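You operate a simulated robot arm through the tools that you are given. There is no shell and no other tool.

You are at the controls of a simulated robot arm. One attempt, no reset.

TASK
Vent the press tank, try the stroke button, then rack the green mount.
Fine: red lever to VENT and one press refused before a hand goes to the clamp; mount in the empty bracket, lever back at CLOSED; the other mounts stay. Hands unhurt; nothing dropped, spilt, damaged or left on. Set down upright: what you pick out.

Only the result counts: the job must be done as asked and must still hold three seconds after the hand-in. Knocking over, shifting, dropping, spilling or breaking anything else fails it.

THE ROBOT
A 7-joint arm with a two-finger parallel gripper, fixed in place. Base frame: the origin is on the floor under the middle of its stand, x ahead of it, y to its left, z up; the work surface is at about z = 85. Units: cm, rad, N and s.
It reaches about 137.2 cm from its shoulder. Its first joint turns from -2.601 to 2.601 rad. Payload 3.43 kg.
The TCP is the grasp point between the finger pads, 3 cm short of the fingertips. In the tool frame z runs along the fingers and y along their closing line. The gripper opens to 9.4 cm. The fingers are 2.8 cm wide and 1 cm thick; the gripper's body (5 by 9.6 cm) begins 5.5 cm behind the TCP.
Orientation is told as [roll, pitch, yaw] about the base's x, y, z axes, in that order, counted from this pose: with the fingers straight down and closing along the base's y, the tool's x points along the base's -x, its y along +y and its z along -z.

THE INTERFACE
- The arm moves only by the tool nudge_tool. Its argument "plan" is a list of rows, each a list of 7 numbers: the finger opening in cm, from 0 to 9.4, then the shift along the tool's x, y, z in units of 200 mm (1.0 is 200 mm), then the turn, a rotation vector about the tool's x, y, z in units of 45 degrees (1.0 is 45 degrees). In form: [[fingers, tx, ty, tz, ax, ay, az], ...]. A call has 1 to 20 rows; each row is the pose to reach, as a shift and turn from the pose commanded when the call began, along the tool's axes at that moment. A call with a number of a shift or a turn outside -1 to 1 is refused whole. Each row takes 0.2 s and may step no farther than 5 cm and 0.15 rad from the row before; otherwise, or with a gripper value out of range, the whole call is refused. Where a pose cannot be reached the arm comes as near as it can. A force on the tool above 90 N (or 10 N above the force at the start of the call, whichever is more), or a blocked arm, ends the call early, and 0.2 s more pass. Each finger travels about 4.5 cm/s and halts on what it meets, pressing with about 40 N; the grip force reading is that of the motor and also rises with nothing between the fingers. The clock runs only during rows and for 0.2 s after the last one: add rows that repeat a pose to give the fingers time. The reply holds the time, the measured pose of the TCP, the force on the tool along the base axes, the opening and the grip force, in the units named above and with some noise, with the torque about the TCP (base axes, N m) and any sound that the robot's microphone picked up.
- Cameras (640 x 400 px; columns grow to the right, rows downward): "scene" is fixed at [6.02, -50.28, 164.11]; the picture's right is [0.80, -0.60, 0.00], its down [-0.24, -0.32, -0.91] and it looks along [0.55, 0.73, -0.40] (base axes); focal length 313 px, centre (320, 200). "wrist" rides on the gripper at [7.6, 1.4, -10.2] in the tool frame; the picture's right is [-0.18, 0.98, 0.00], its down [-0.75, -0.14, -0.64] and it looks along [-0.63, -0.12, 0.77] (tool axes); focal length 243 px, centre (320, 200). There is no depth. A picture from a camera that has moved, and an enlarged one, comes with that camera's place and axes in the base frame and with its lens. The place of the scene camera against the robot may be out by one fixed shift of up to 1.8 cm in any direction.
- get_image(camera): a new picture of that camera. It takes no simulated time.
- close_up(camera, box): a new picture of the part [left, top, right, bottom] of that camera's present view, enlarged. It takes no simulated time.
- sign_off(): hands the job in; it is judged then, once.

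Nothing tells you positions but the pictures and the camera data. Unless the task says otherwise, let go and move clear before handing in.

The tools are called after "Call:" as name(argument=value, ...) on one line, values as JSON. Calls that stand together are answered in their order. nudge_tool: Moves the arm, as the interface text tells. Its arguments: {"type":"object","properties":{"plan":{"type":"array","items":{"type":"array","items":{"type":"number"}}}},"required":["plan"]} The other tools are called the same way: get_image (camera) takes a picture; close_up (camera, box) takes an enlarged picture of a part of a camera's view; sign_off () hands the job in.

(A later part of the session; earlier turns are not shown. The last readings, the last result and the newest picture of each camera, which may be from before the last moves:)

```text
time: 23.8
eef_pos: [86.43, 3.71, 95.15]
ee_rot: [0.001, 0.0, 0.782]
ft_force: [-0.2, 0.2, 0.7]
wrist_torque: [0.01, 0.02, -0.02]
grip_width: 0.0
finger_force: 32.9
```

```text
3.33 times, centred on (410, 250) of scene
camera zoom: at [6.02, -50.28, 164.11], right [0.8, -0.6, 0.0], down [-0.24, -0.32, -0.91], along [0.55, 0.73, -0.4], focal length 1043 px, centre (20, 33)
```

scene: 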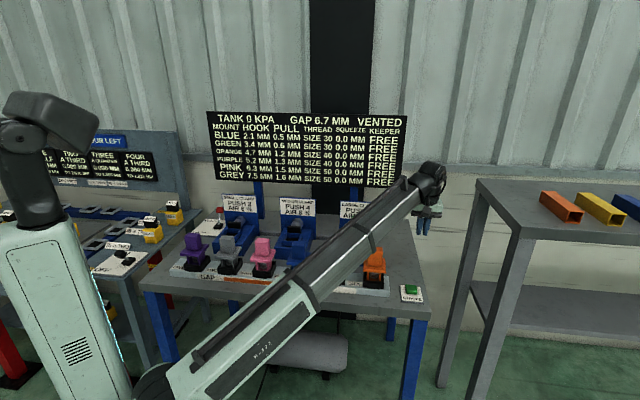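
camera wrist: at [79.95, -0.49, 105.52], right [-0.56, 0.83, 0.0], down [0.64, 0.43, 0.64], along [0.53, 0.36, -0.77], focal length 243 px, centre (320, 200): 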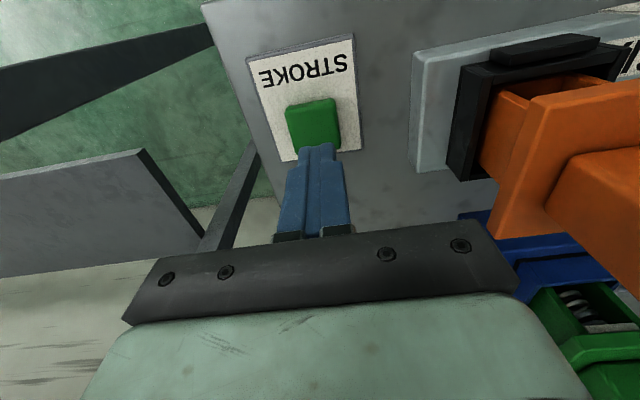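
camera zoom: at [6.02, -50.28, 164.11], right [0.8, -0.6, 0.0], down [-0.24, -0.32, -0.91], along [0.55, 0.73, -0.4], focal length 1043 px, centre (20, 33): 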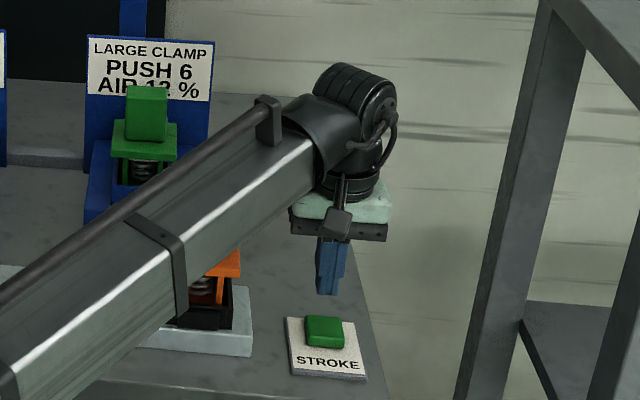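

The fingers are right over the button (about 86.5, 3.4), tips at about z 92. I'll lower gently until I feel it.

Call:
nudge_tool(plan=[[0, 0.01, -0.008, 0.1, 0, 0, 0], [0, 0.01, -0.008, 0.17, 0, 0, 0], [0, 0.01, -0.008, 0.2, 0, 0, 0]])

Call:
close_up(camera="scene", box=[350, 220, 450, 320])

Call:
get_image(camera="wrist")

```text
time: 24.6
eef_pos: [86.33, 3.49, 91.12]
ee_rot: [0.002, 0.0, 0.78]
ft_force: [-0.1, -0.5, -0.4]
wrist_torque: [0.0, 0.02, 0.02]
grip_width: 0.0
finger_force: 32.8
```

```text
4.00 times, centred on (400, 270) of scene
camera zoom: at [6.02, -50.28, 164.11], right [0.8, -0.6, 0.0], down [-0.24, -0.32, -0.91], along [0.55, 0.73, -0.4], focal length 1252 px, centre (0, -80)
```

zoom: 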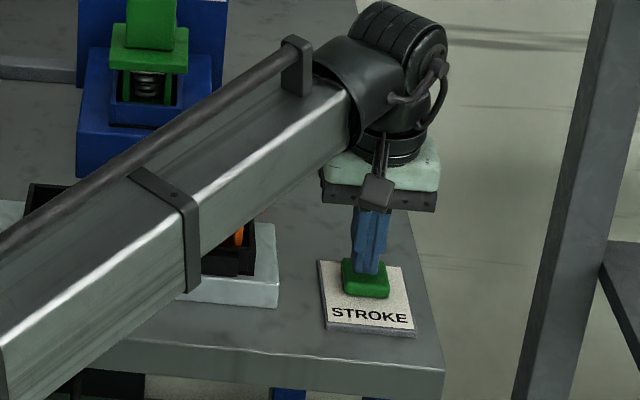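

```text
taken
camera wrist: at [79.85, -0.81, 101.37], right [-0.56, 0.83, 0.0], down [0.64, 0.43, 0.64], along [0.53, 0.36, -0.77], focal length 243 px, centre (320, 200)
```

wrist: 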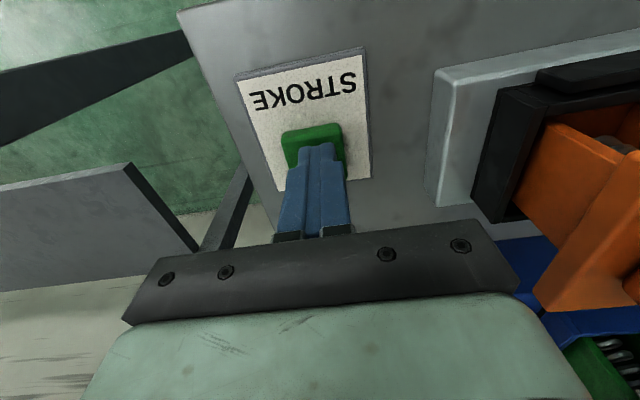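

The tips are about a centimetre or less above the button and nothing is disturbed. Now the single press, in small steps.

Call:
nudge_tool(plan=[[0, 0, 0, 0.02, 0, 0, 0], [0, 0, 0, 0.035, 0, 0, 0], [0, 0, 0, 0.05, 0, 0, 0]])

Call:
close_up(camera="scene", box=[200, 100, 420, 200])

Call:
get_image(camera="wrist")

```text
time: 25.4
eef_pos: [86.27, 3.63, 90.2]
ee_rot: [0.002, -0.002, 0.781]
ft_force: [0.6, -1.5, 2.4]
wrist_torque: [-0.01, 0.03, 0.01]
grip_width: 0.0
finger_force: 33.5
```

```text
2.91 times, centred on (310, 150) of scene
camera zoom: at [6.02, -50.28, 164.11], right [0.8, -0.6, 0.0], down [-0.24, -0.32, -0.91], along [0.55, 0.73, -0.4], focal length 910 px, centre (349, 346)
```

zoom: 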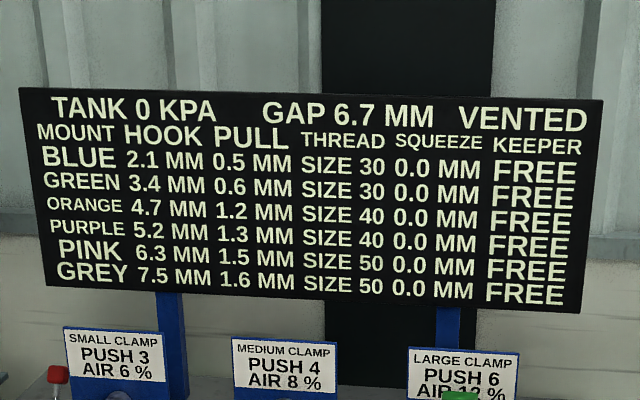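

```text
taken
camera wrist: at [79.81, -0.71, 100.36], right [-0.56, 0.83, 0.0], down [0.64, 0.43, 0.64], along [0.53, 0.36, -0.77], focal length 243 px, centre (320, 200)
```

wrist: 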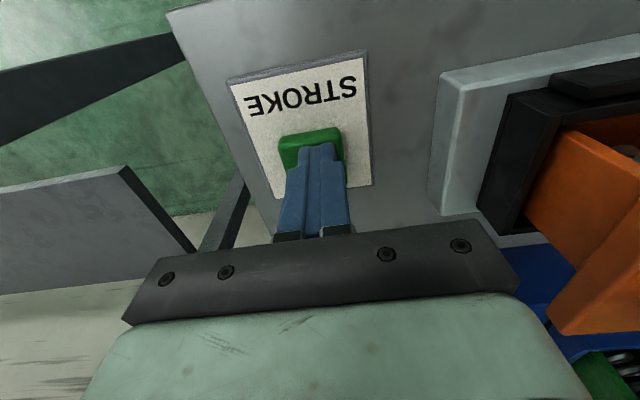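

I may be just touching (about 2 N). I'll press a few more millimetres.

Call:
nudge_tool(plan=[[0, 0, 0, 0.01, 0, 0, 0], [0, 0, 0, 0.02, 0, 0, 0], [0, 0, 0, 0.025, 0, 0, 0]])

Call:
close_up(camera="scene", box=[200, 100, 420, 200])

```text
time: 26.2
eef_pos: [86.32, 3.49, 89.62]
ee_rot: [-0.001, -0.001, 0.78]
ft_force: [4.2, -0.4, 12.5]
wrist_torque: [-0.02, -0.09, -0.05]
grip_width: 0.0
finger_force: 33.0
heard: click
```

```text
2.91 times, centred on (310, 150) of scene
camera zoom: at [6.02, -50.28, 164.11], right [0.8, -0.6, 0.0], down [-0.24, -0.32, -0.91], along [0.55, 0.73, -0.4], focal length 910 px, centre (349, 346)
```

zoom: 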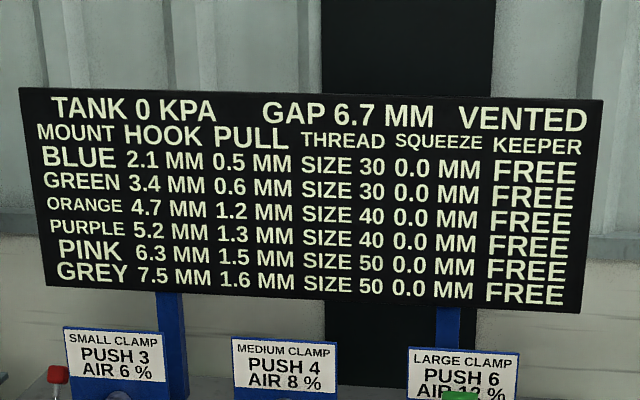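

A click was heard and the board stays VENTED with no squeeze: the press was refused. I'll lift straight off the button and check again.

Call:
nudge_tool(plan=[[0, 0, 0, -0.03, 0, 0, 0], [0, 0, 0, -0.1, 0, 0, 0], [0, 0, 0, -0.25, 0, 0, 0], [0, 0, 0, -0.4, 0, 0, 0]])

Call:
get_image(camera="scene")

Call:
close_up(camera="scene", box=[200, 100, 420, 200])

Call:
get_image(camera="wrist")

```text
time: 27.2
eef_pos: [86.11, 3.66, 97.59]
ee_rot: [0.002, 0.001, 0.78]
ft_force: [-0.2, -0.1, -0.2]
wrist_torque: [0.0, 0.01, 0.0]
grip_width: 0.0
finger_force: 32.2
```

```text
taken
```

scene: 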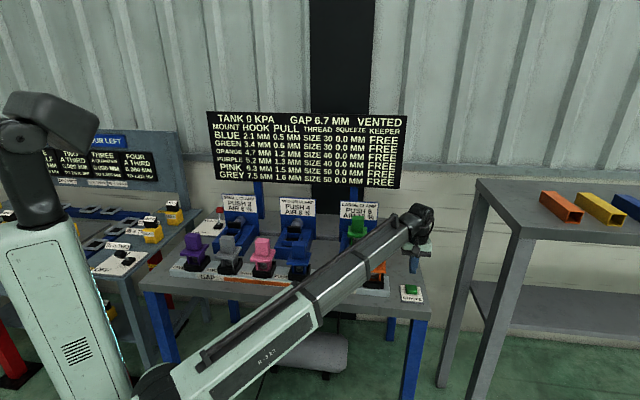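

```text
2.91 times, centred on (310, 150) of scene
camera zoom: at [6.02, -50.28, 164.11], right [0.8, -0.6, 0.0], down [-0.24, -0.32, -0.91], along [0.55, 0.73, -0.4], focal length 910 px, centre (349, 346)
```

zoom: 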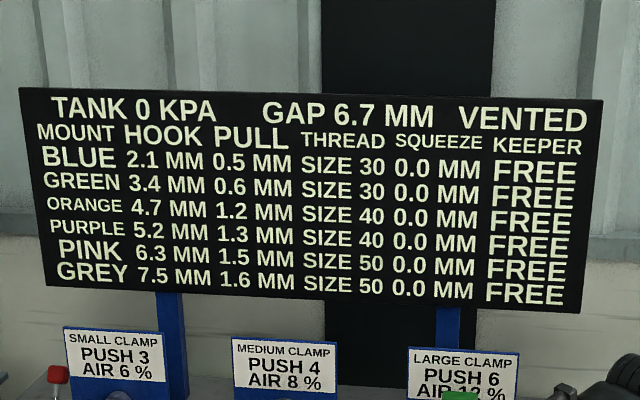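

```text
taken
camera wrist: at [79.69, -0.62, 107.85], right [-0.56, 0.83, 0.0], down [0.64, 0.43, 0.64], along [0.53, 0.36, -0.77], focal length 243 px, centre (320, 200)
```

wrist: 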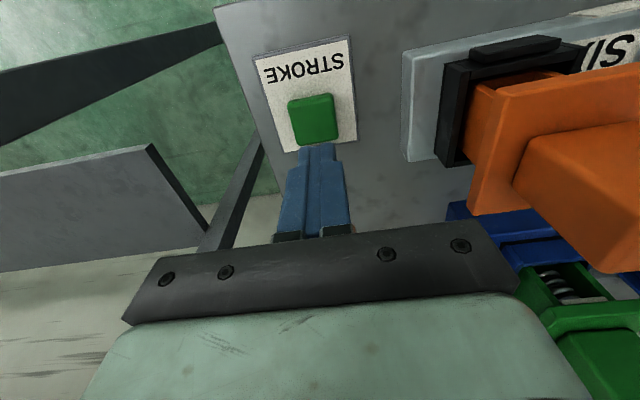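

The press was taken and refused; tank stays at 0 and VENTED. Now I'll rise with forward tilt and go to a viewing spot in front of the green mount in the large clamp.

Call:
nudge_tool(plan=[[2, 0, 0, -0.2, 0, -0.08, 0], [4, 0, 0, -0.4, 0, -0.16, 0], [6, 0, 0, -0.6, 0, -0.24, 0], [8, -0.03, 0.05, -0.78, 0, -0.32, 0], [9.4, -0.12, 0.2, -0.88, 0, -0.382, 0], [9.4, -0.22, 0.35, -0.92, 0, -0.382, 0], [9.4, -0.32, 0.52, -0.92, 0, -0.382, 0], [9.4, -0.42, 0.68, -0.92, 0, -0.382, 0], [9.4, -0.5, 0.84, -0.92, 0, -0.382, 0], [9.4, -0.5, 1.0, -0.92, 0, -0.382, 0]])

Call:
get_image(camera="wrist")

Call:
get_image(camera="scene")

```text
time: 29.4
eef_pos: [79.53, 24.86, 116.2]
ee_rot: [0.0, -0.301, 0.778]
ft_force: [0.4, 1.0, 0.5]
wrist_torque: [0.02, 0.02, 0.02]
grip_width: 9.42
finger_force: 0.0
```

```text
taken
camera wrist: at [71.08, 18.71, 123.77], right [-0.57, 0.82, 0.06], down [0.48, 0.27, 0.84], along [0.67, 0.5, -0.55], focal length 243 px, centre (320, 200)
```

wrist: 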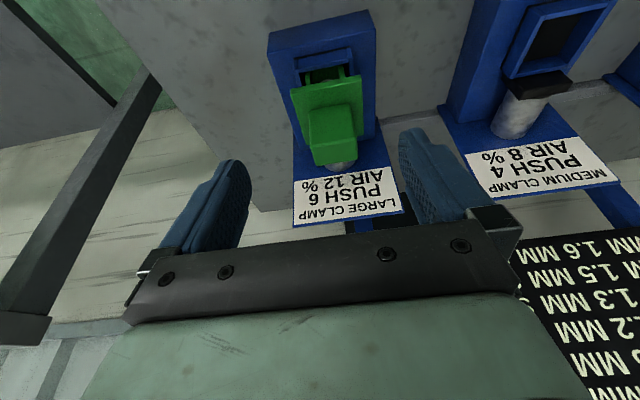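

```text
taken
```

scene: 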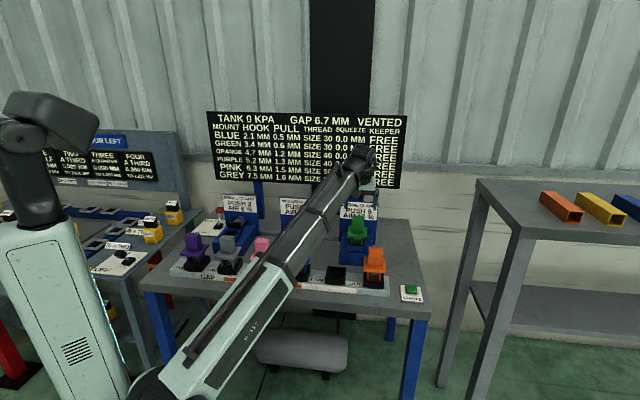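

Call:
close_up(camera="wrist", box=[240, 0, 440, 240])

Call:
close_up(camera="scene", box=[320, 200, 400, 300])

```text
1.67 times, centred on (340, 120) of wrist
camera zoom: at [71.08, 18.71, 123.77], right [-0.57, 0.82, 0.06], down [0.48, 0.27, 0.84], along [0.67, 0.5, -0.55], focal length 404 px, centre (287, 333)
```

zoom: 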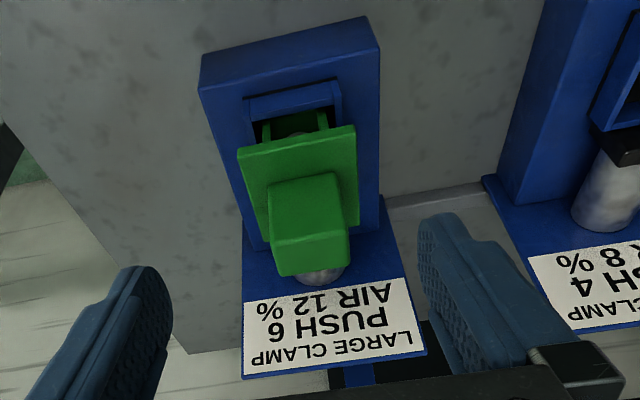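

```text
4.00 times, centred on (360, 250) of scene
camera zoom: at [6.02, -50.28, 164.11], right [0.8, -0.6, 0.0], down [-0.24, -0.32, -0.91], along [0.55, 0.73, -0.4], focal length 1252 px, centre (160, 0)
```

zoom: 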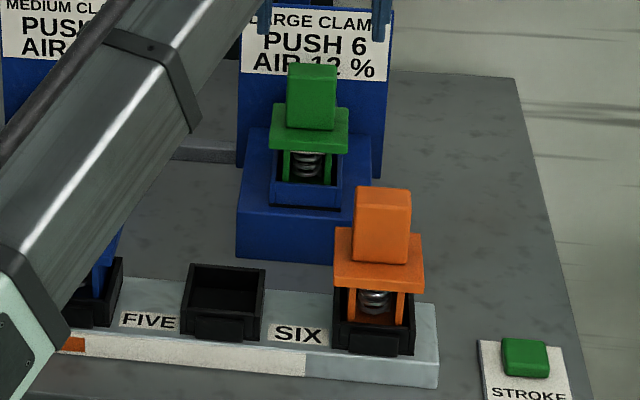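

The block on top of the green mount is about 5 cm wide, with the flange and spring legs below. I'll shift sideways for a second view to fix its exact height and place.

Call:
nudge_tool(plan=[[9.4, 0, 0.15, 0, 0, 0, 0], [9.4, 0, 0.3, 0, 0, 0, 0], [9.4, 0, 0.45, 0, 0, 0, 0], [9.4, 0, 0.6, 0, 0, 0, 0]])

Call:
close_up(camera="wrist", box=[60, 0, 260, 240])

Call:
get_image(camera="wrist")

```text
time: 30.4
eef_pos: [70.77, 33.36, 115.99]
ee_rot: [0.002, -0.3, 0.78]
ft_force: [-1.0, 0.5, -1.4]
wrist_torque: [0.0, -0.01, 0.01]
grip_width: 9.41
finger_force: 0.0
```

```text
1.67 times, centred on (160, 120) of wrist
camera zoom: at [62.25, 27.06, 123.54], right [-0.57, 0.82, 0.06], down [0.48, 0.27, 0.84], along [0.67, 0.5, -0.55], focal length 404 px, centre (587, 333)
```

zoom: 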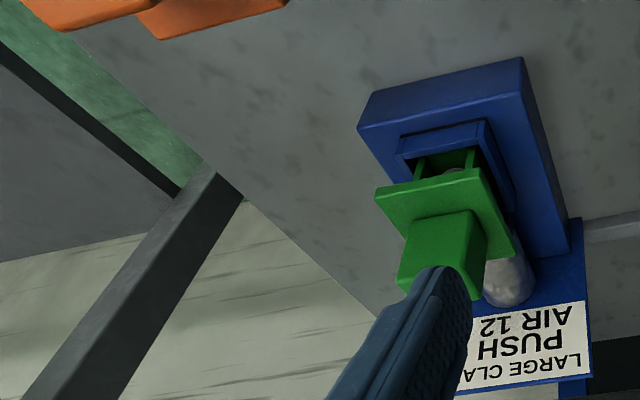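

```text
taken
camera wrist: at [62.25, 27.06, 123.54], right [-0.57, 0.82, 0.06], down [0.48, 0.27, 0.84], along [0.67, 0.5, -0.55], focal length 243 px, centre (320, 200)
```

wrist: 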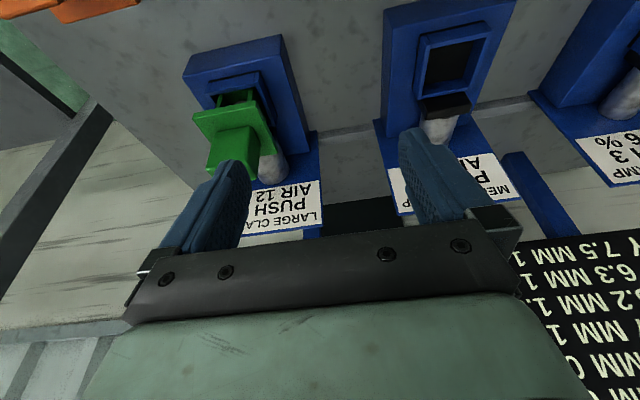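

The green block is about 5 cm wide by 3 deep, centred near s=37.9, n=82.1, from z≈100.1 (flange) to 106. Before grasping I'll look down on the empty bracket and its neighbours to fix the target.

Call:
nudge_tool(plan=[[9.4, 0.136, -0.046, -0.021, 0, 0, 0], [9.4, 0.272, -0.092, -0.042, 0, 0, 0], [9.4, 0.407, -0.138, -0.064, 0, 0, 0], [9.4, 0.543, -0.184, -0.085, 0, 0, 0], [9.4, 0.679, -0.23, -0.106, 0, 0, 0]])

Call:
get_image(camera="wrist")

Call:
get_image(camera="scene")

```text
time: 31.6
eef_pos: [64.44, 20.52, 113.89]
ee_rot: [0.0, -0.299, 0.781]
ft_force: [0.4, 0.3, -0.2]
wrist_torque: [0.0, 0.04, -0.02]
grip_width: 9.43
finger_force: 0.2
```

```text
taken
camera wrist: at [56.06, 14.34, 121.45], right [-0.57, 0.82, 0.06], down [0.48, 0.27, 0.84], along [0.67, 0.5, -0.55], focal length 243 px, centre (320, 200)
```

wrist: 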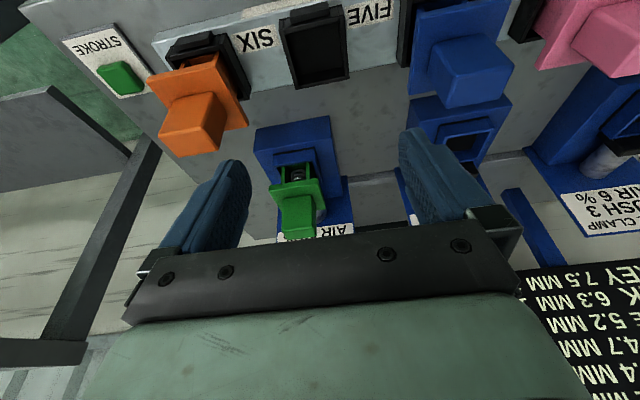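

```text
taken
```

scene: 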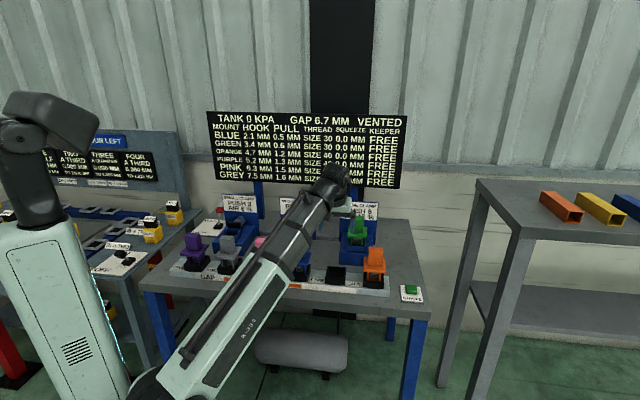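

Call:
close_up(camera="wrist", box=[140, 0, 400, 160])

Call:
close_up(camera="wrist", box=[250, 0, 380, 100])

Call:
close_up(camera="wrist", box=[380, 0, 540, 120])

```text
2.46 times, centred on (270, 80) of wrist
camera zoom: at [56.06, 14.34, 121.45], right [-0.57, 0.82, 0.06], down [0.48, 0.27, 0.84], along [0.67, 0.5, -0.55], focal length 597 px, centre (443, 495)
```

zoom: 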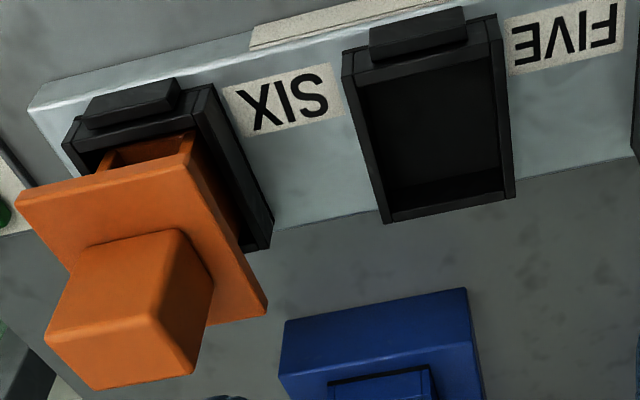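

```text
4.00 times, centred on (315, 50) of wrist
camera zoom: at [56.06, 14.34, 121.45], right [-0.57, 0.82, 0.06], down [0.48, 0.27, 0.84], along [0.67, 0.5, -0.55], focal length 970 px, centre (340, 800)
```

zoom: 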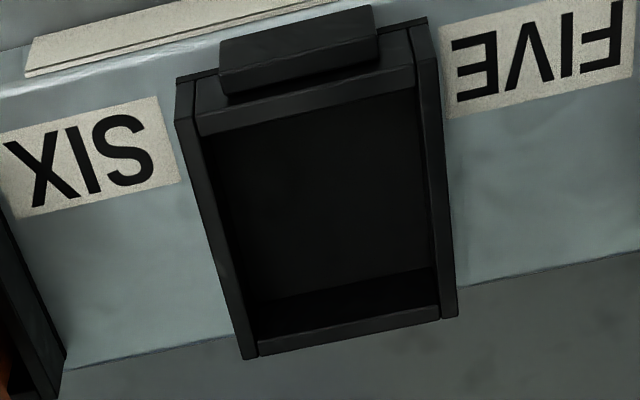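

```text
3.33 times, centred on (460, 60) of wrist
camera zoom: at [56.06, 14.34, 121.45], right [-0.57, 0.82, 0.06], down [0.48, 0.27, 0.84], along [0.67, 0.5, -0.55], focal length 809 px, centre (-147, 667)
```

zoom: 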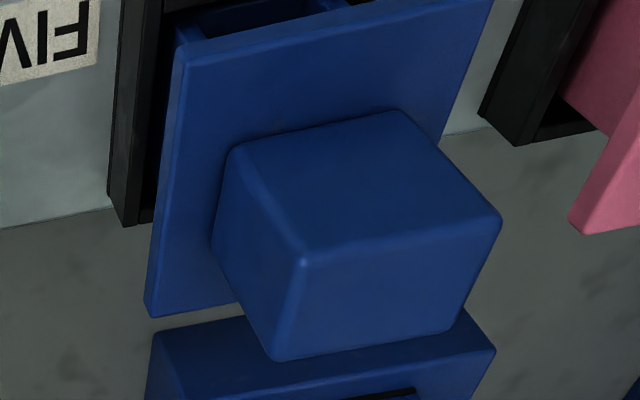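

I can see the empty bracket between labels FIVE and SIX, with its thicker lip on the robot's side. I'll zoom the fixed camera on it to get rim heights and compare with how the orange mount sits.

Call:
close_up(camera="scene", box=[315, 245, 395, 295])

Call:
close_up(camera="scene", box=[335, 205, 395, 255])

```text
8.00 times, centred on (355, 270) of scene
camera zoom: at [6.02, -50.28, 164.11], right [0.8, -0.6, 0.0], down [-0.24, -0.32, -0.91], along [0.55, 0.73, -0.4], focal length 2504 px, centre (40, -360)
```

zoom: 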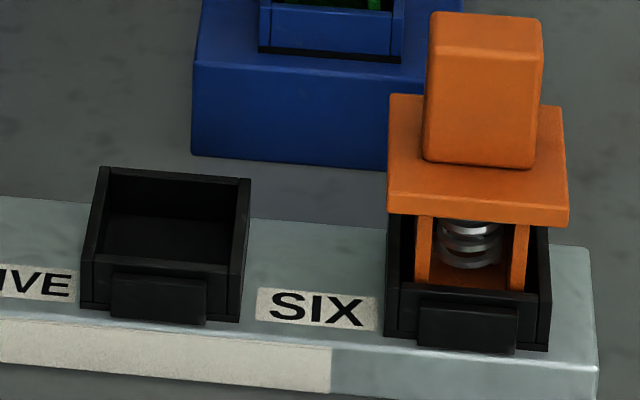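

```text
8.00 times, centred on (365, 230) of scene
camera zoom: at [6.02, -50.28, 164.11], right [0.8, -0.6, 0.0], down [-0.24, -0.32, -0.91], along [0.55, 0.73, -0.4], focal length 2504 px, centre (-40, -40)
```

zoom: 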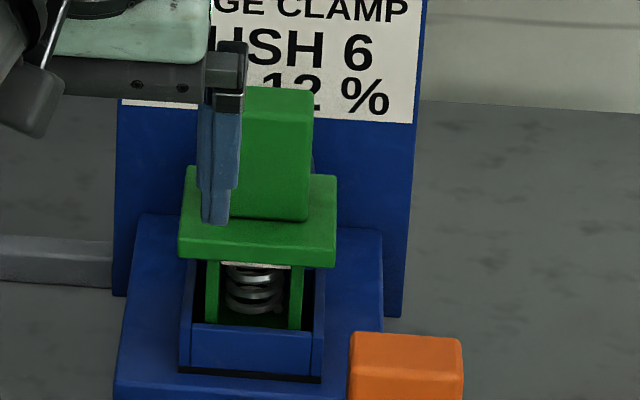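

Measured: rack pitch is about 14 cm, orange block centre s≈45.0, blue ≈17.1, so the empty bracket centre is s≈31.0, n≈64.6, and a racked mount sits about 3.5 cm lower than in the clamp. Now I go over the green block and straighten the hand.

Call:
nudge_tool(plan=[[9.4, -0.137, -0.068, 0.032, 0, 0, 0], [9.4, -0.273, -0.137, 0.063, 0, 0, 0], [9.4, -0.41, -0.205, 0.095, 0, 0, 0], [9.4, -0.546, -0.274, 0.126, 0, 0, 0], [9.4, -0.683, -0.342, 0.158, 0, 0, 0]])

Call:
nudge_tool(plan=[[9.4, -0.076, 0, 0.028, 0, 0.076, -0.001], [9.4, -0.152, 0, 0.055, 0, 0.152, -0.002], [9.4, -0.229, 0, 0.083, 0, 0.229, -0.003], [9.4, -0.305, 0, 0.11, 0, 0.305, -0.004], [9.4, -0.381, 0, 0.138, 0, 0.381, -0.005]])

Call:
get_image(camera="wrist")

Call:
get_image(camera="scene")

```text
time: 32.8
eef_pos: [79.25, 25.55, 115.17]
ee_rot: [0.001, -0.301, 0.78]
ft_force: [-0.5, 0.1, -0.5]
wrist_torque: [0.03, -0.03, 0.0]
grip_width: 9.39
finger_force: 0.0
```

```text
time: 34.0
eef_pos: [85.08, 31.13, 114.86]
ee_rot: [0.002, 0.002, 0.783]
ft_force: [-1.4, -0.9, -0.2]
wrist_torque: [0.05, -0.06, 0.0]
grip_width: 9.39
finger_force: 0.0
```

```text
taken
camera wrist: at [78.53, 26.85, 124.99], right [-0.56, 0.83, 0.0], down [0.63, 0.43, 0.64], along [0.53, 0.36, -0.77], focal length 243 px, centre (320, 200)
```

wrist: 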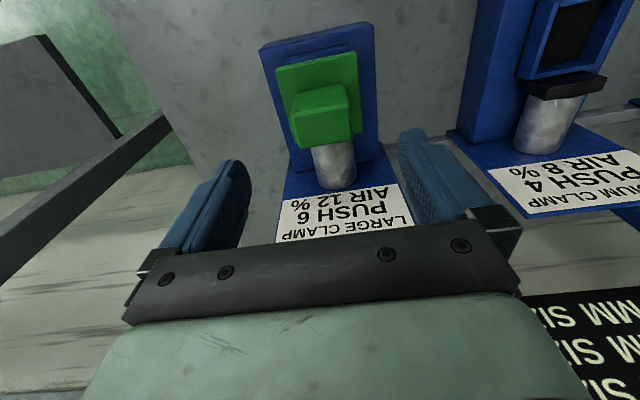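

```text
taken
```

scene: 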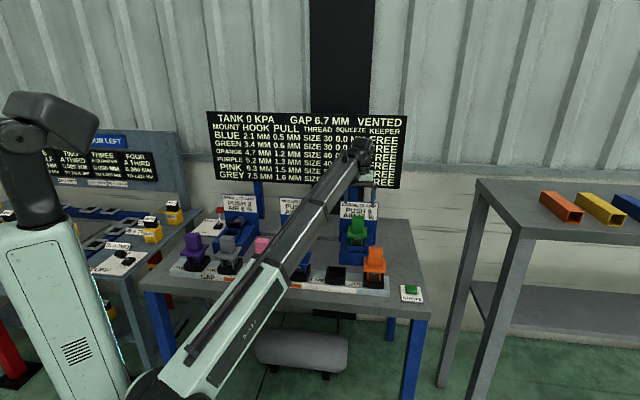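

Call:
close_up(camera="wrist", box=[250, 20, 410, 220])

```text
2.00 times, centred on (330, 120) of wrist
camera zoom: at [78.53, 26.85, 124.99], right [-0.56, 0.83, 0.0], down [0.63, 0.43, 0.64], along [0.53, 0.36, -0.77], focal length 485 px, centre (300, 360)
```

zoom: 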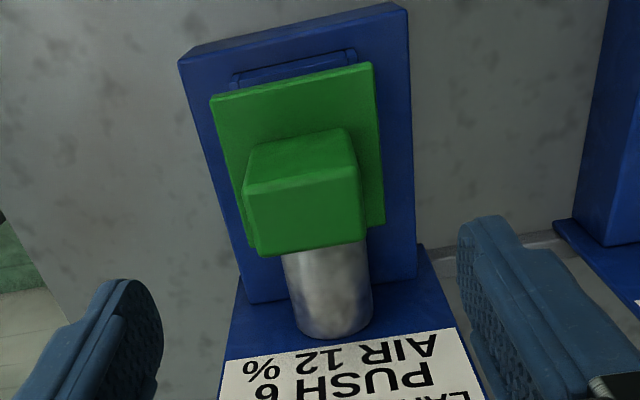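

The hand is vertical and centred over the block (s≈37.85, n≈82.4). I'll descend so the fingertips stop about 1 cm above the flange.

Call:
nudge_tool(plan=[[9.4, -0.004, 0.004, 0.13, 0, 0, 0], [9.4, -0.008, 0.008, 0.26, 0, 0, 0], [9.4, -0.012, 0.012, 0.4, 0, 0, 0], [9.4, -0.015, 0.015, 0.528, 0, 0, 0]])

Call:
get_image(camera="wrist")

Call:
close_up(camera="scene", box=[320, 180, 420, 260])

```text
time: 35.0
eef_pos: [84.86, 31.7, 103.89]
ee_rot: [0.002, -0.002, 0.784]
ft_force: [0.0, -0.4, 0.1]
wrist_torque: [-0.01, 0.0, 0.01]
grip_width: 9.4
finger_force: 0.0
```

```text
taken
camera wrist: at [78.33, 27.47, 114.14], right [-0.56, 0.83, 0.0], down [0.63, 0.43, 0.64], along [0.53, 0.36, -0.77], focal length 243 px, centre (320, 200)
```

wrist: 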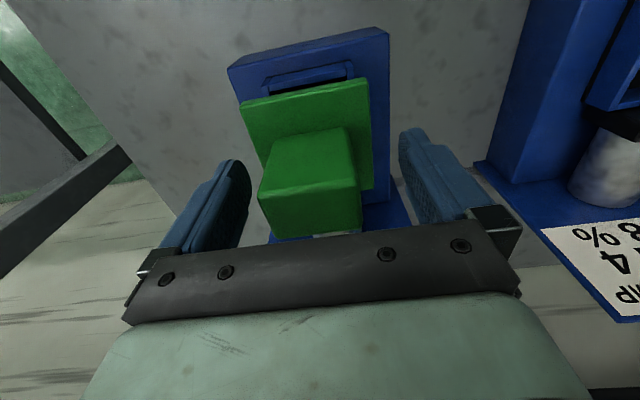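

```text
5.00 times, centred on (370, 220) of scene
camera zoom: at [6.02, -50.28, 164.11], right [0.8, -0.6, 0.0], down [-0.24, -0.32, -0.91], along [0.55, 0.73, -0.4], focal length 1565 px, centre (70, 100)
```

zoom: 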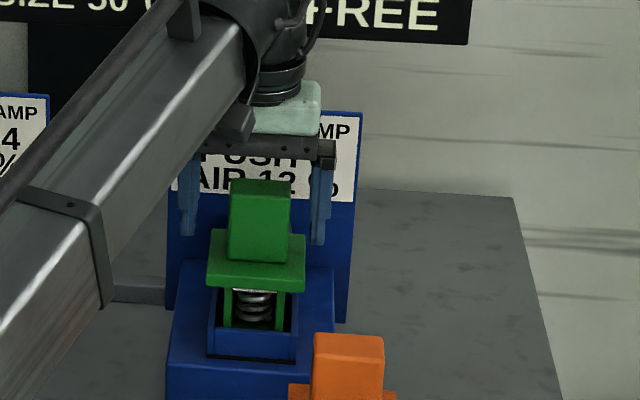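

Fingers straddle the block; it is about 0.3 cm towards the right finger, so I'll recentre and close.

Call:
nudge_tool(plan=[[9.4, 0, -0.014, 0, 0, 0, 0], [7, 0, -0.014, 0, 0, 0, 0], [5, 0, -0.014, 0, 0, 0, 0], [3.5, 0, -0.014, 0, 0, 0, 0], [3.5, 0, -0.014, 0, 0, 0, 0], [3.5, 0, -0.014, 0, 0, 0, 0]])

Call:
get_image(camera="wrist")

Call:
close_up(camera="scene", box=[320, 180, 420, 260])

```text
time: 36.4
eef_pos: [85.24, 31.66, 104.0]
ee_rot: [0.001, -0.002, 0.782]
ft_force: [1.7, -1.5, 0.3]
wrist_torque: [-0.1, -0.09, 0.01]
grip_width: 5.44
finger_force: 39.7
```

```text
taken
camera wrist: at [78.66, 27.24, 114.23], right [-0.56, 0.83, 0.0], down [0.63, 0.43, 0.64], along [0.53, 0.36, -0.77], focal length 243 px, centre (320, 200)
```

wrist: 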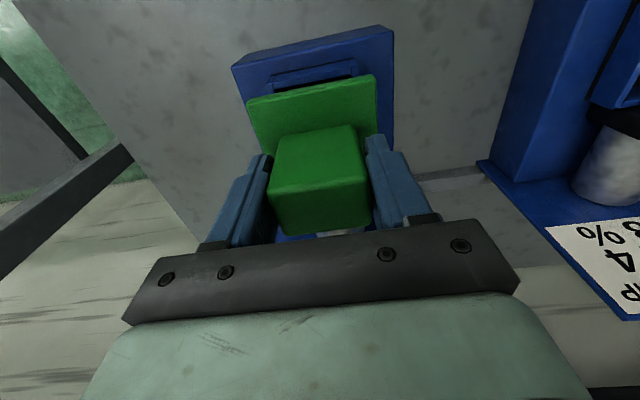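

```text
5.00 times, centred on (370, 220) of scene
camera zoom: at [6.02, -50.28, 164.11], right [0.8, -0.6, 0.0], down [-0.24, -0.32, -0.91], along [0.55, 0.73, -0.4], focal length 1565 px, centre (70, 100)
```

zoom: 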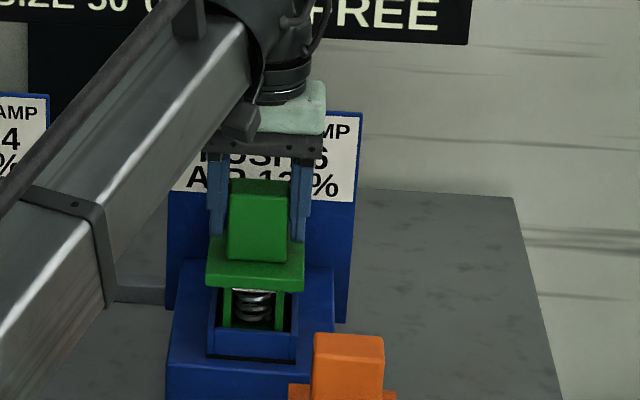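

Firm grip on the green block (5.44 cm, 40 N). I'll lift straight up a little first and check the forces.

Call:
nudge_tool(plan=[[3.5, 0, 0, -0.025, 0, 0, 0], [3.5, 0, 0, -0.05, 0, 0, 0], [3.5, 0, 0, -0.075, 0, 0, 0]])

Call:
close_up(camera="scene", box=[320, 180, 420, 260])

```text
time: 37.2
eef_pos: [85.13, 31.36, 105.6]
ee_rot: [0.001, 0.001, 0.784]
ft_force: [0.2, -0.3, -5.9]
wrist_torque: [-0.05, 0.01, 0.02]
grip_width: 5.44
finger_force: 40.3
```

```text
5.00 times, centred on (370, 220) of scene
camera zoom: at [6.02, -50.28, 164.11], right [0.8, -0.6, 0.0], down [-0.24, -0.32, -0.91], along [0.55, 0.73, -0.4], focal length 1565 px, centre (70, 100)
```

zoom: 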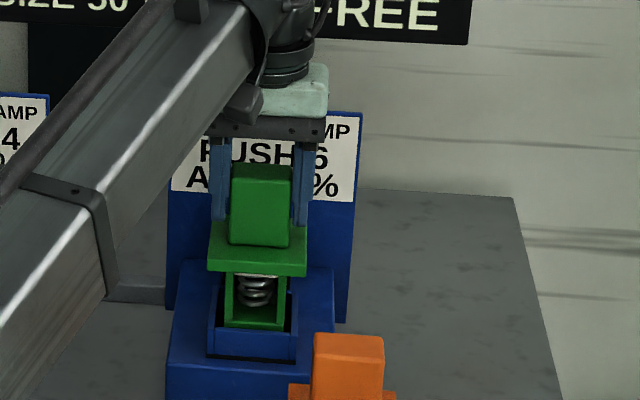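

It comes up freely (about 0.6 kg). I'll lift on until the legs are clear of the pocket and check.

Call:
nudge_tool(plan=[[3.5, 0, 0, -0.1, 0, 0, 0], [3.5, 0, 0, -0.2, 0, 0, 0], [3.5, 0, 0, -0.3, 0, 0, 0], [3.5, 0, 0, -0.35, 0, 0, 0]])

Call:
close_up(camera="scene", box=[310, 160, 430, 300])

Call:
get_image(camera="wrist")

```text
time: 38.2
eef_pos: [85.23, 31.55, 112.5]
ee_rot: [0.001, 0.0, 0.784]
ft_force: [0.7, -0.1, -5.8]
wrist_torque: [0.0, -0.02, -0.01]
grip_width: 5.42
finger_force: 39.3
```

```text
2.86 times, centred on (370, 230) of scene
camera zoom: at [6.02, -50.28, 164.11], right [0.8, -0.6, 0.0], down [-0.24, -0.32, -0.91], along [0.55, 0.73, -0.4], focal length 894 px, centre (177, 114)
```

zoom: 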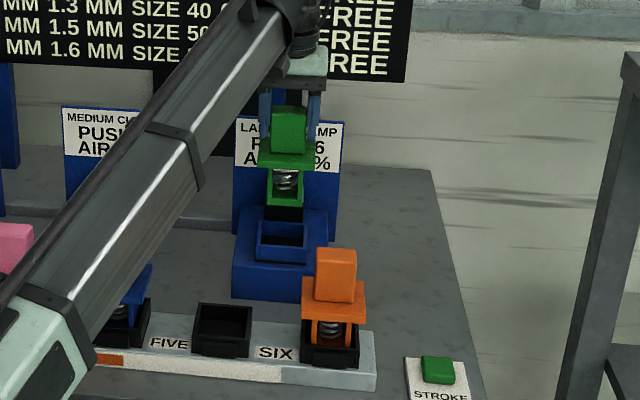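

```text
taken
camera wrist: at [78.66, 27.11, 122.75], right [-0.56, 0.83, 0.0], down [0.63, 0.43, 0.64], along [0.53, 0.36, -0.77], focal length 243 px, centre (320, 200)
```

wrist: 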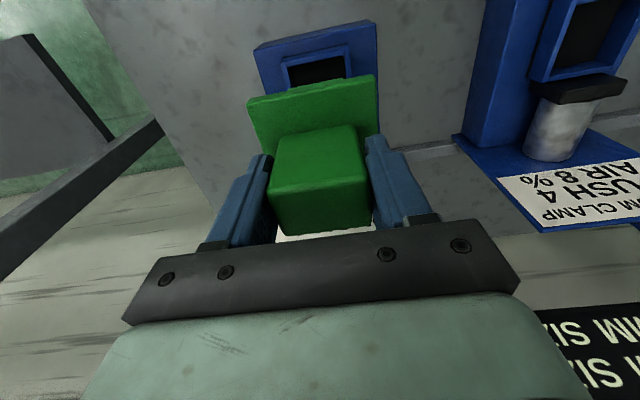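

The mount is well clear of the clamp pocket (bottom about z 99.7). I'll slide it sideways first to stay clear of the orange mount, then back over the empty bracket, lowering slightly.

Call:
nudge_tool(plan=[[3.5, 0.05, 0.15, 0, 0, 0, 0], [3.5, 0.12, 0.3, 0.01, 0, 0, 0], [3.5, 0.25, 0.3475, 0.03, 0, 0, 0], [3.5, 0.4, 0.3475, 0.06, 0, 0, 0], [3.5, 0.55, 0.3475, 0.09, 0, 0, 0], [3.5, 0.7, 0.3475, 0.12, 0, 0, 0], [3.5, 0.82, 0.3475, 0.15, 0, 0, 0], [3.5, 0.8825, 0.3475, 0.15, 0, 0, 0]])

Call:
get_image(camera="scene")

Call:
get_image(camera="wrist")

Call:
close_up(camera="scene", box=[280, 190, 400, 310])

```text
time: 40.0
eef_pos: [67.75, 23.91, 109.65]
ee_rot: [0.001, -0.001, 0.785]
ft_force: [0.5, 1.5, -5.6]
wrist_torque: [-0.11, -0.02, -0.08]
grip_width: 5.43
finger_force: 40.8
```

```text
taken
```

scene: 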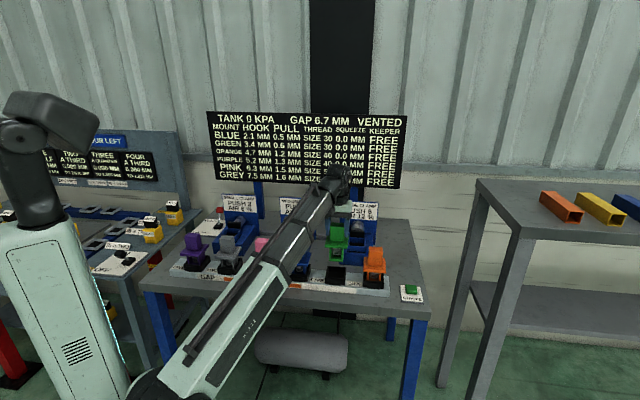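

```text
taken
camera wrist: at [61.27, 19.51, 119.87], right [-0.56, 0.83, 0.0], down [0.63, 0.43, 0.64], along [0.53, 0.36, -0.77], focal length 243 px, centre (320, 200)
```

wrist: 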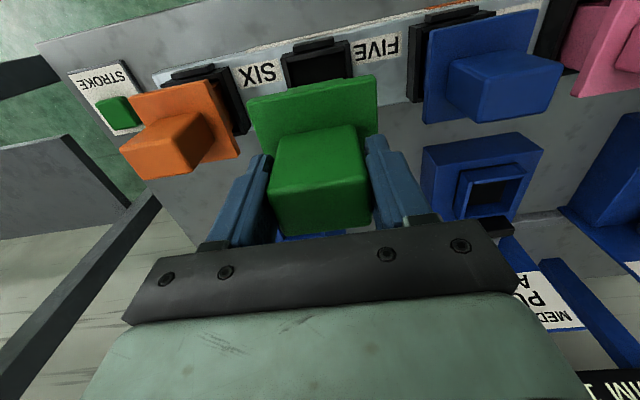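

```text
3.33 times, centred on (340, 250) of scene
camera zoom: at [6.02, -50.28, 164.11], right [0.8, -0.6, 0.0], down [-0.24, -0.32, -0.91], along [0.55, 0.73, -0.4], focal length 1043 px, centre (253, 33)
```

zoom: 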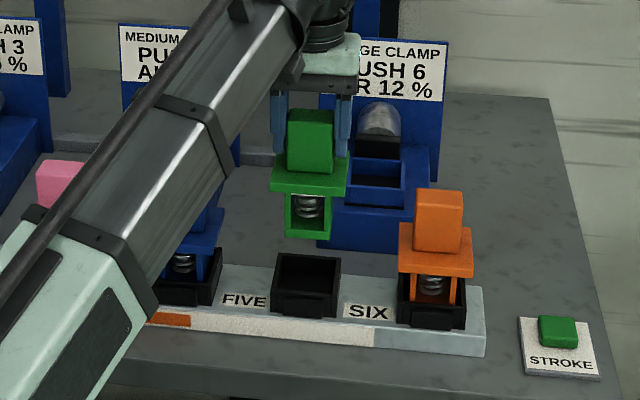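

Mount is over the bracket at s≈31.0, n≈64.8, with its foot about 5 cm above the rim. I'll lower to just above the rim and verify alignment.

Call:
nudge_tool(plan=[[3.5, 0, 0, 0.1, 0, 0, 0], [3.5, 0, 0, 0.19, 0, 0, 0], [3.5, 0, 0, 0.19, 0, 0, 0]])

Call:
close_up(camera="scene", box=[310, 220, 390, 300])

Call:
close_up(camera="wrist", box=[120, 20, 520, 240])

```text
time: 40.8
eef_pos: [67.8, 23.94, 105.69]
ee_rot: [0.002, -0.001, 0.783]
ft_force: [0.7, 0.3, -5.2]
wrist_torque: [-0.03, 0.03, 0.03]
grip_width: 5.44
finger_force: 40.1
```

```text
5.00 times, centred on (350, 260) of scene
camera zoom: at [6.02, -50.28, 164.11], right [0.8, -0.6, 0.0], down [-0.24, -0.32, -0.91], along [0.55, 0.73, -0.4], focal length 1565 px, centre (170, -100)
```

zoom: 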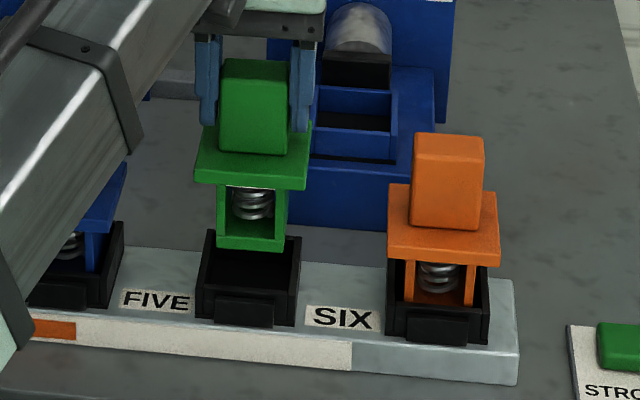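

```text
1.60 times, centred on (320, 130) of wrist
camera zoom: at [61.35, 19.62, 116.02], right [-0.56, 0.83, 0.0], down [0.63, 0.43, 0.64], along [0.53, 0.36, -0.77], focal length 388 px, centre (320, 312)
```

zoom: 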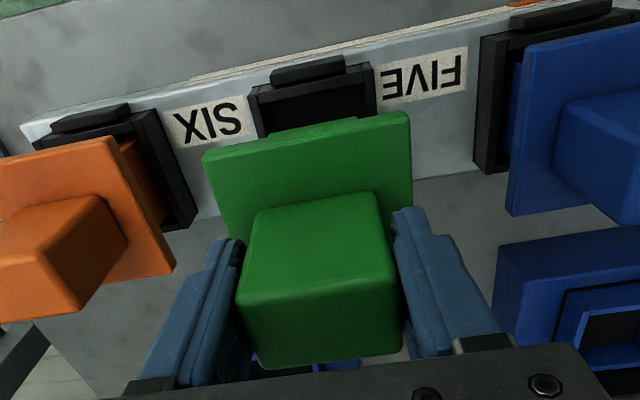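

The foot lines up with the pocket opening. I'll lower slowly into the pocket, watching the force.

Call:
nudge_tool(plan=[[3.5, 0, 0, 0.03, 0, 0, 0], [3.5, 0, 0, 0.06, 0, 0, 0], [3.5, 0, 0, 0.09, 0, 0, 0], [3.5, 0, 0, 0.12, 0, 0, 0]])

Call:
close_up(camera="scene", box=[310, 230, 390, 300])

```text
time: 41.8
eef_pos: [67.65, 23.79, 103.33]
ee_rot: [0.0, -0.002, 0.783]
ft_force: [-1.1, 0.4, -6.4]
wrist_torque: [-0.01, 0.03, 0.02]
grip_width: 5.41
finger_force: 39.8
```

```text
5.71 times, centred on (350, 265) of scene
camera zoom: at [6.02, -50.28, 164.11], right [0.8, -0.6, 0.0], down [-0.24, -0.32, -0.91], along [0.55, 0.73, -0.4], focal length 1788 px, centre (149, -171)
```

zoom: 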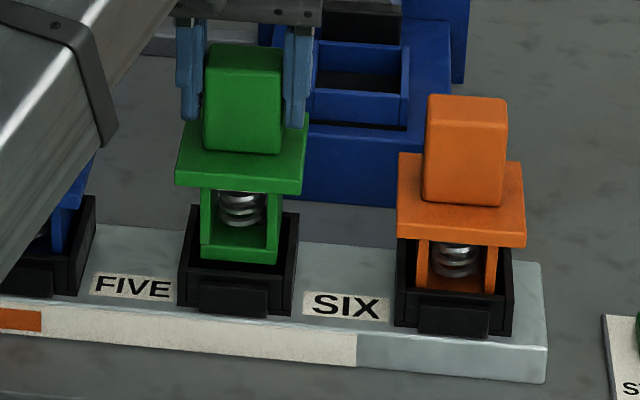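

The foot has gone into the pocket without any contact force. Continuing down slowly to seat it.

Call:
nudge_tool(plan=[[3.5, 0, 0, 0.03, 0, 0, 0], [3.5, 0, 0, 0.06, 0, 0, 0], [3.5, 0, 0, 0.09, 0, 0, 0], [3.5, 0, 0, 0.115, 0, 0, 0]])

Call:
close_up(camera="scene", box=[310, 230, 390, 300])

```text
time: 42.8
eef_pos: [67.69, 23.84, 101.13]
ee_rot: [0.002, -0.002, 0.784]
ft_force: [0.8, -0.2, -5.7]
wrist_torque: [-0.04, 0.03, 0.0]
grip_width: 5.43
finger_force: 40.3
```

```text
5.71 times, centred on (350, 265) of scene
camera zoom: at [6.02, -50.28, 164.11], right [0.8, -0.6, 0.0], down [-0.24, -0.32, -0.91], along [0.55, 0.73, -0.4], focal length 1788 px, centre (149, -171)
```

zoom: 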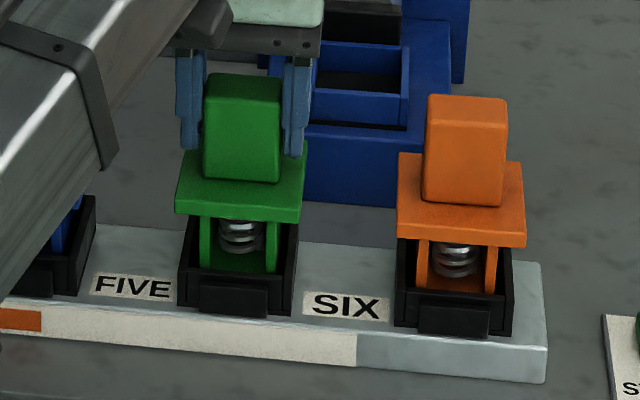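

Now nearly seated compared with the orange mount. I'll ease down in millimetres until the weight is taken.

Call:
nudge_tool(plan=[[3.5, 0, 0, 0.01, 0, 0, 0], [3.5, 0, 0, 0.02, 0, 0, 0], [3.5, 0, 0, 0.03, 0, 0, 0]])

```text
time: 43.6
eef_pos: [67.65, 23.89, 100.71]
ee_rot: [-0.001, -0.003, 0.784]
ft_force: [1.2, -4.3, 38.2]
wrist_torque: [0.04, -0.04, 0.04]
grip_width: 5.43
finger_force: 39.9
```

It touched down (38 N upward). I'll relax by a couple of millimetres, look, then release.

Call:
nudge_tool(plan=[[3.5, 0, 0, -0.006, 0, 0, 0], [3.5, 0, 0, -0.012, 0, 0, 0]])

Call:
close_up(camera="scene", box=[310, 230, 390, 300])

Call:
close_up(camera="wrist", box=[120, 20, 520, 240])

Call:
close_up(camera="scene", box=[200, 100, 420, 200])

```text
time: 44.2
eef_pos: [67.84, 23.88, 100.7]
ee_rot: [0.001, -0.001, 0.785]
ft_force: [0.0, -3.5, 3.4]
wrist_torque: [-0.4, -0.39, -0.13]
grip_width: 5.43
finger_force: 39.6
```

```text
5.71 times, centred on (350, 265) of scene
camera zoom: at [6.02, -50.28, 164.11], right [0.8, -0.6, 0.0], down [-0.24, -0.32, -0.91], along [0.55, 0.73, -0.4], focal length 1788 px, centre (149, -171)
```

zoom: 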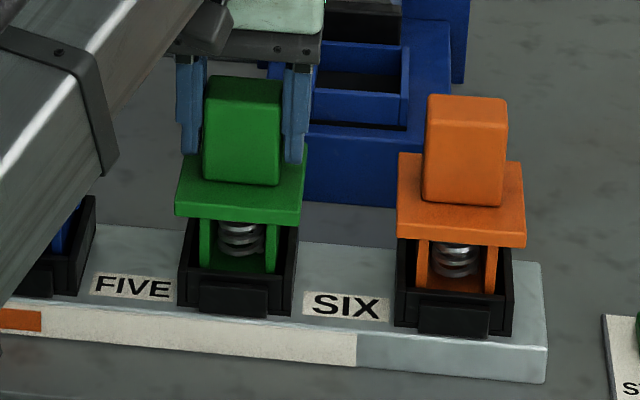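

```text
1.60 times, centred on (320, 130) of wrist
camera zoom: at [61.26, 19.55, 110.95], right [-0.56, 0.83, 0.0], down [0.63, 0.43, 0.64], along [0.53, 0.36, -0.77], focal length 388 px, centre (320, 312)
```

zoom: 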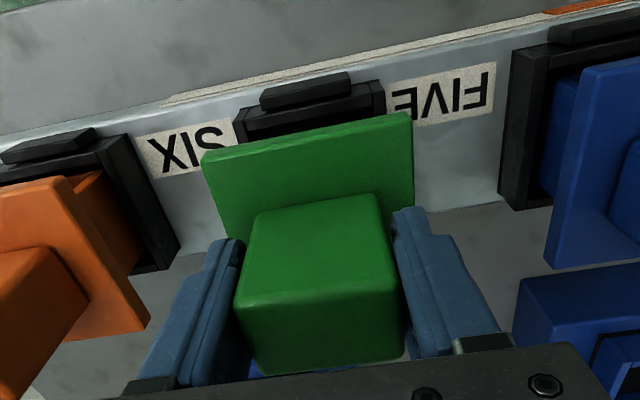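

```text
2.91 times, centred on (310, 150) of scene
camera zoom: at [6.02, -50.28, 164.11], right [0.8, -0.6, 0.0], down [-0.24, -0.32, -0.91], along [0.55, 0.73, -0.4], focal length 910 px, centre (349, 346)
```

zoom: 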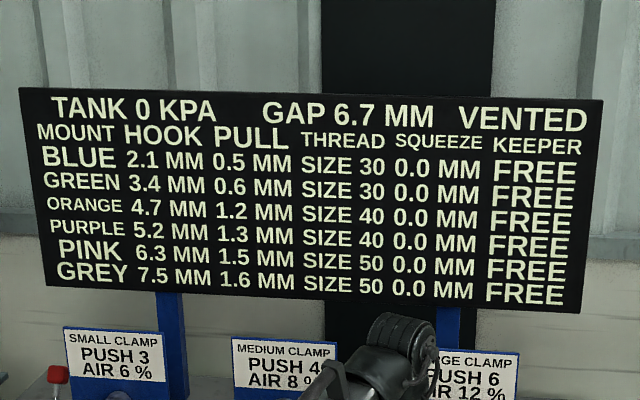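

The green mount sits in the bracket at the same height as its neighbours. I'll open the fingers and rise straight up.

Call:
nudge_tool(plan=[[6, 0, 0, 0, 0, 0, 0], [7, 0, 0, 0, 0, 0, 0], [8.5, 0, 0, 0, 0, 0, 0], [8.5, 0, 0, 0, 0, 0, 0], [8.5, 0, 0, -0.08, 0, 0, 0], [8.5, 0, 0, -0.2, 0, 0, 0], [8.5, 0, 0, -0.35, 0, 0, 0]])

Call:
close_up(camera="scene", box=[310, 220, 390, 300])

Call:
get_image(camera="wrist")

```text
time: 45.8
eef_pos: [67.52, 23.93, 107.8]
ee_rot: [0.001, 0.001, 0.784]
ft_force: [0.1, -0.5, -0.5]
wrist_torque: [0.01, 0.0, 0.03]
grip_width: 8.51
finger_force: 0.2
```

```text
5.00 times, centred on (350, 260) of scene
camera zoom: at [6.02, -50.28, 164.11], right [0.8, -0.6, 0.0], down [-0.24, -0.32, -0.91], along [0.55, 0.73, -0.4], focal length 1565 px, centre (170, -100)
```

zoom: 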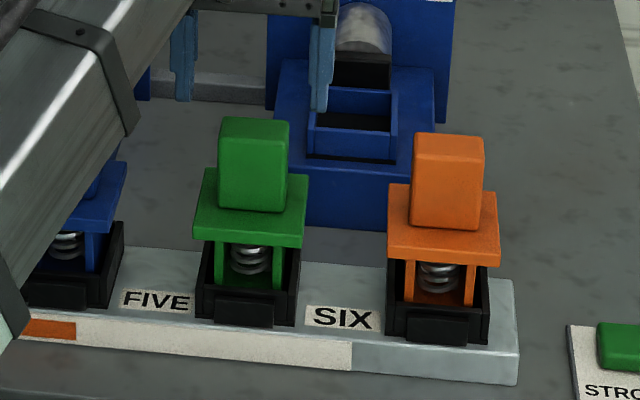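

```text
taken
camera wrist: at [61.07, 19.65, 117.94], right [-0.56, 0.83, 0.0], down [0.63, 0.43, 0.64], along [0.53, 0.36, -0.77], focal length 243 px, centre (320, 200)
```

wrist: 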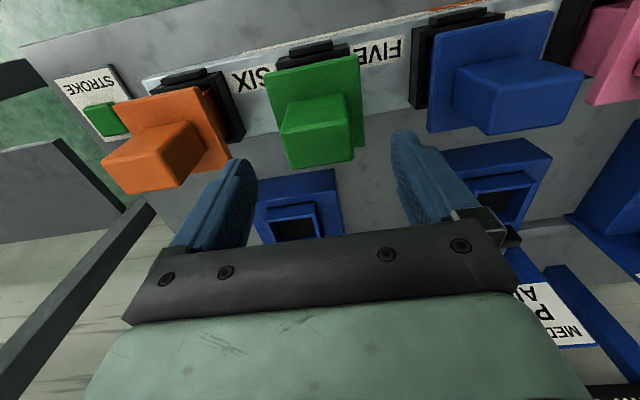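

The green mount stands upright in its bracket, neighbours untouched. Now back to the lever: rise with forward tilt and travel across high.

Call:
nudge_tool(plan=[[8.5, 0, 0, -0.1, 0, -0.08, 0], [8.5, 0, 0, -0.2, 0, -0.16, 0], [8, 0, 0, -0.3, 0, -0.24, 0], [7.5, 0, 0, -0.4, 0, -0.32, 0], [7.5, -0.05, 0.05, -0.47, 0, -0.382, 0], [7.5, -0.14, 0.18, -0.5, 0, -0.382, 0], [7.5, -0.23, 0.32, -0.53, 0, -0.382, 0], [7.5, -0.32, 0.46, -0.56, 0, -0.382, 0], [7.5, -0.4, 0.6, -0.58, 0, -0.382, 0]])

Call:
get_image(camera="scene")

```text
time: 47.8
eef_pos: [64.87, 38.05, 119.36]
ee_rot: [0.002, -0.303, 0.784]
ft_force: [0.2, -0.9, -0.5]
wrist_torque: [0.02, 0.01, -0.01]
grip_width: 7.51
finger_force: 0.0
```

```text
taken
```

scene: 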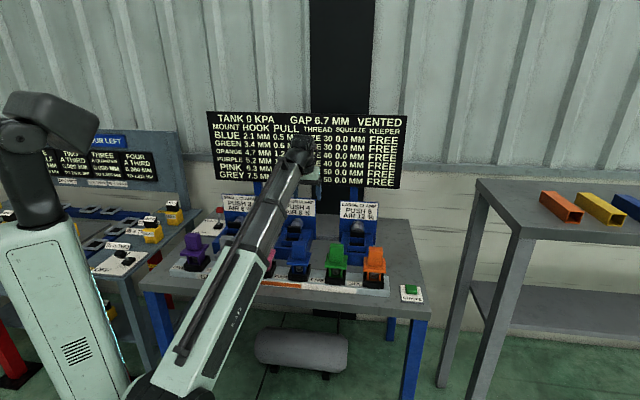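

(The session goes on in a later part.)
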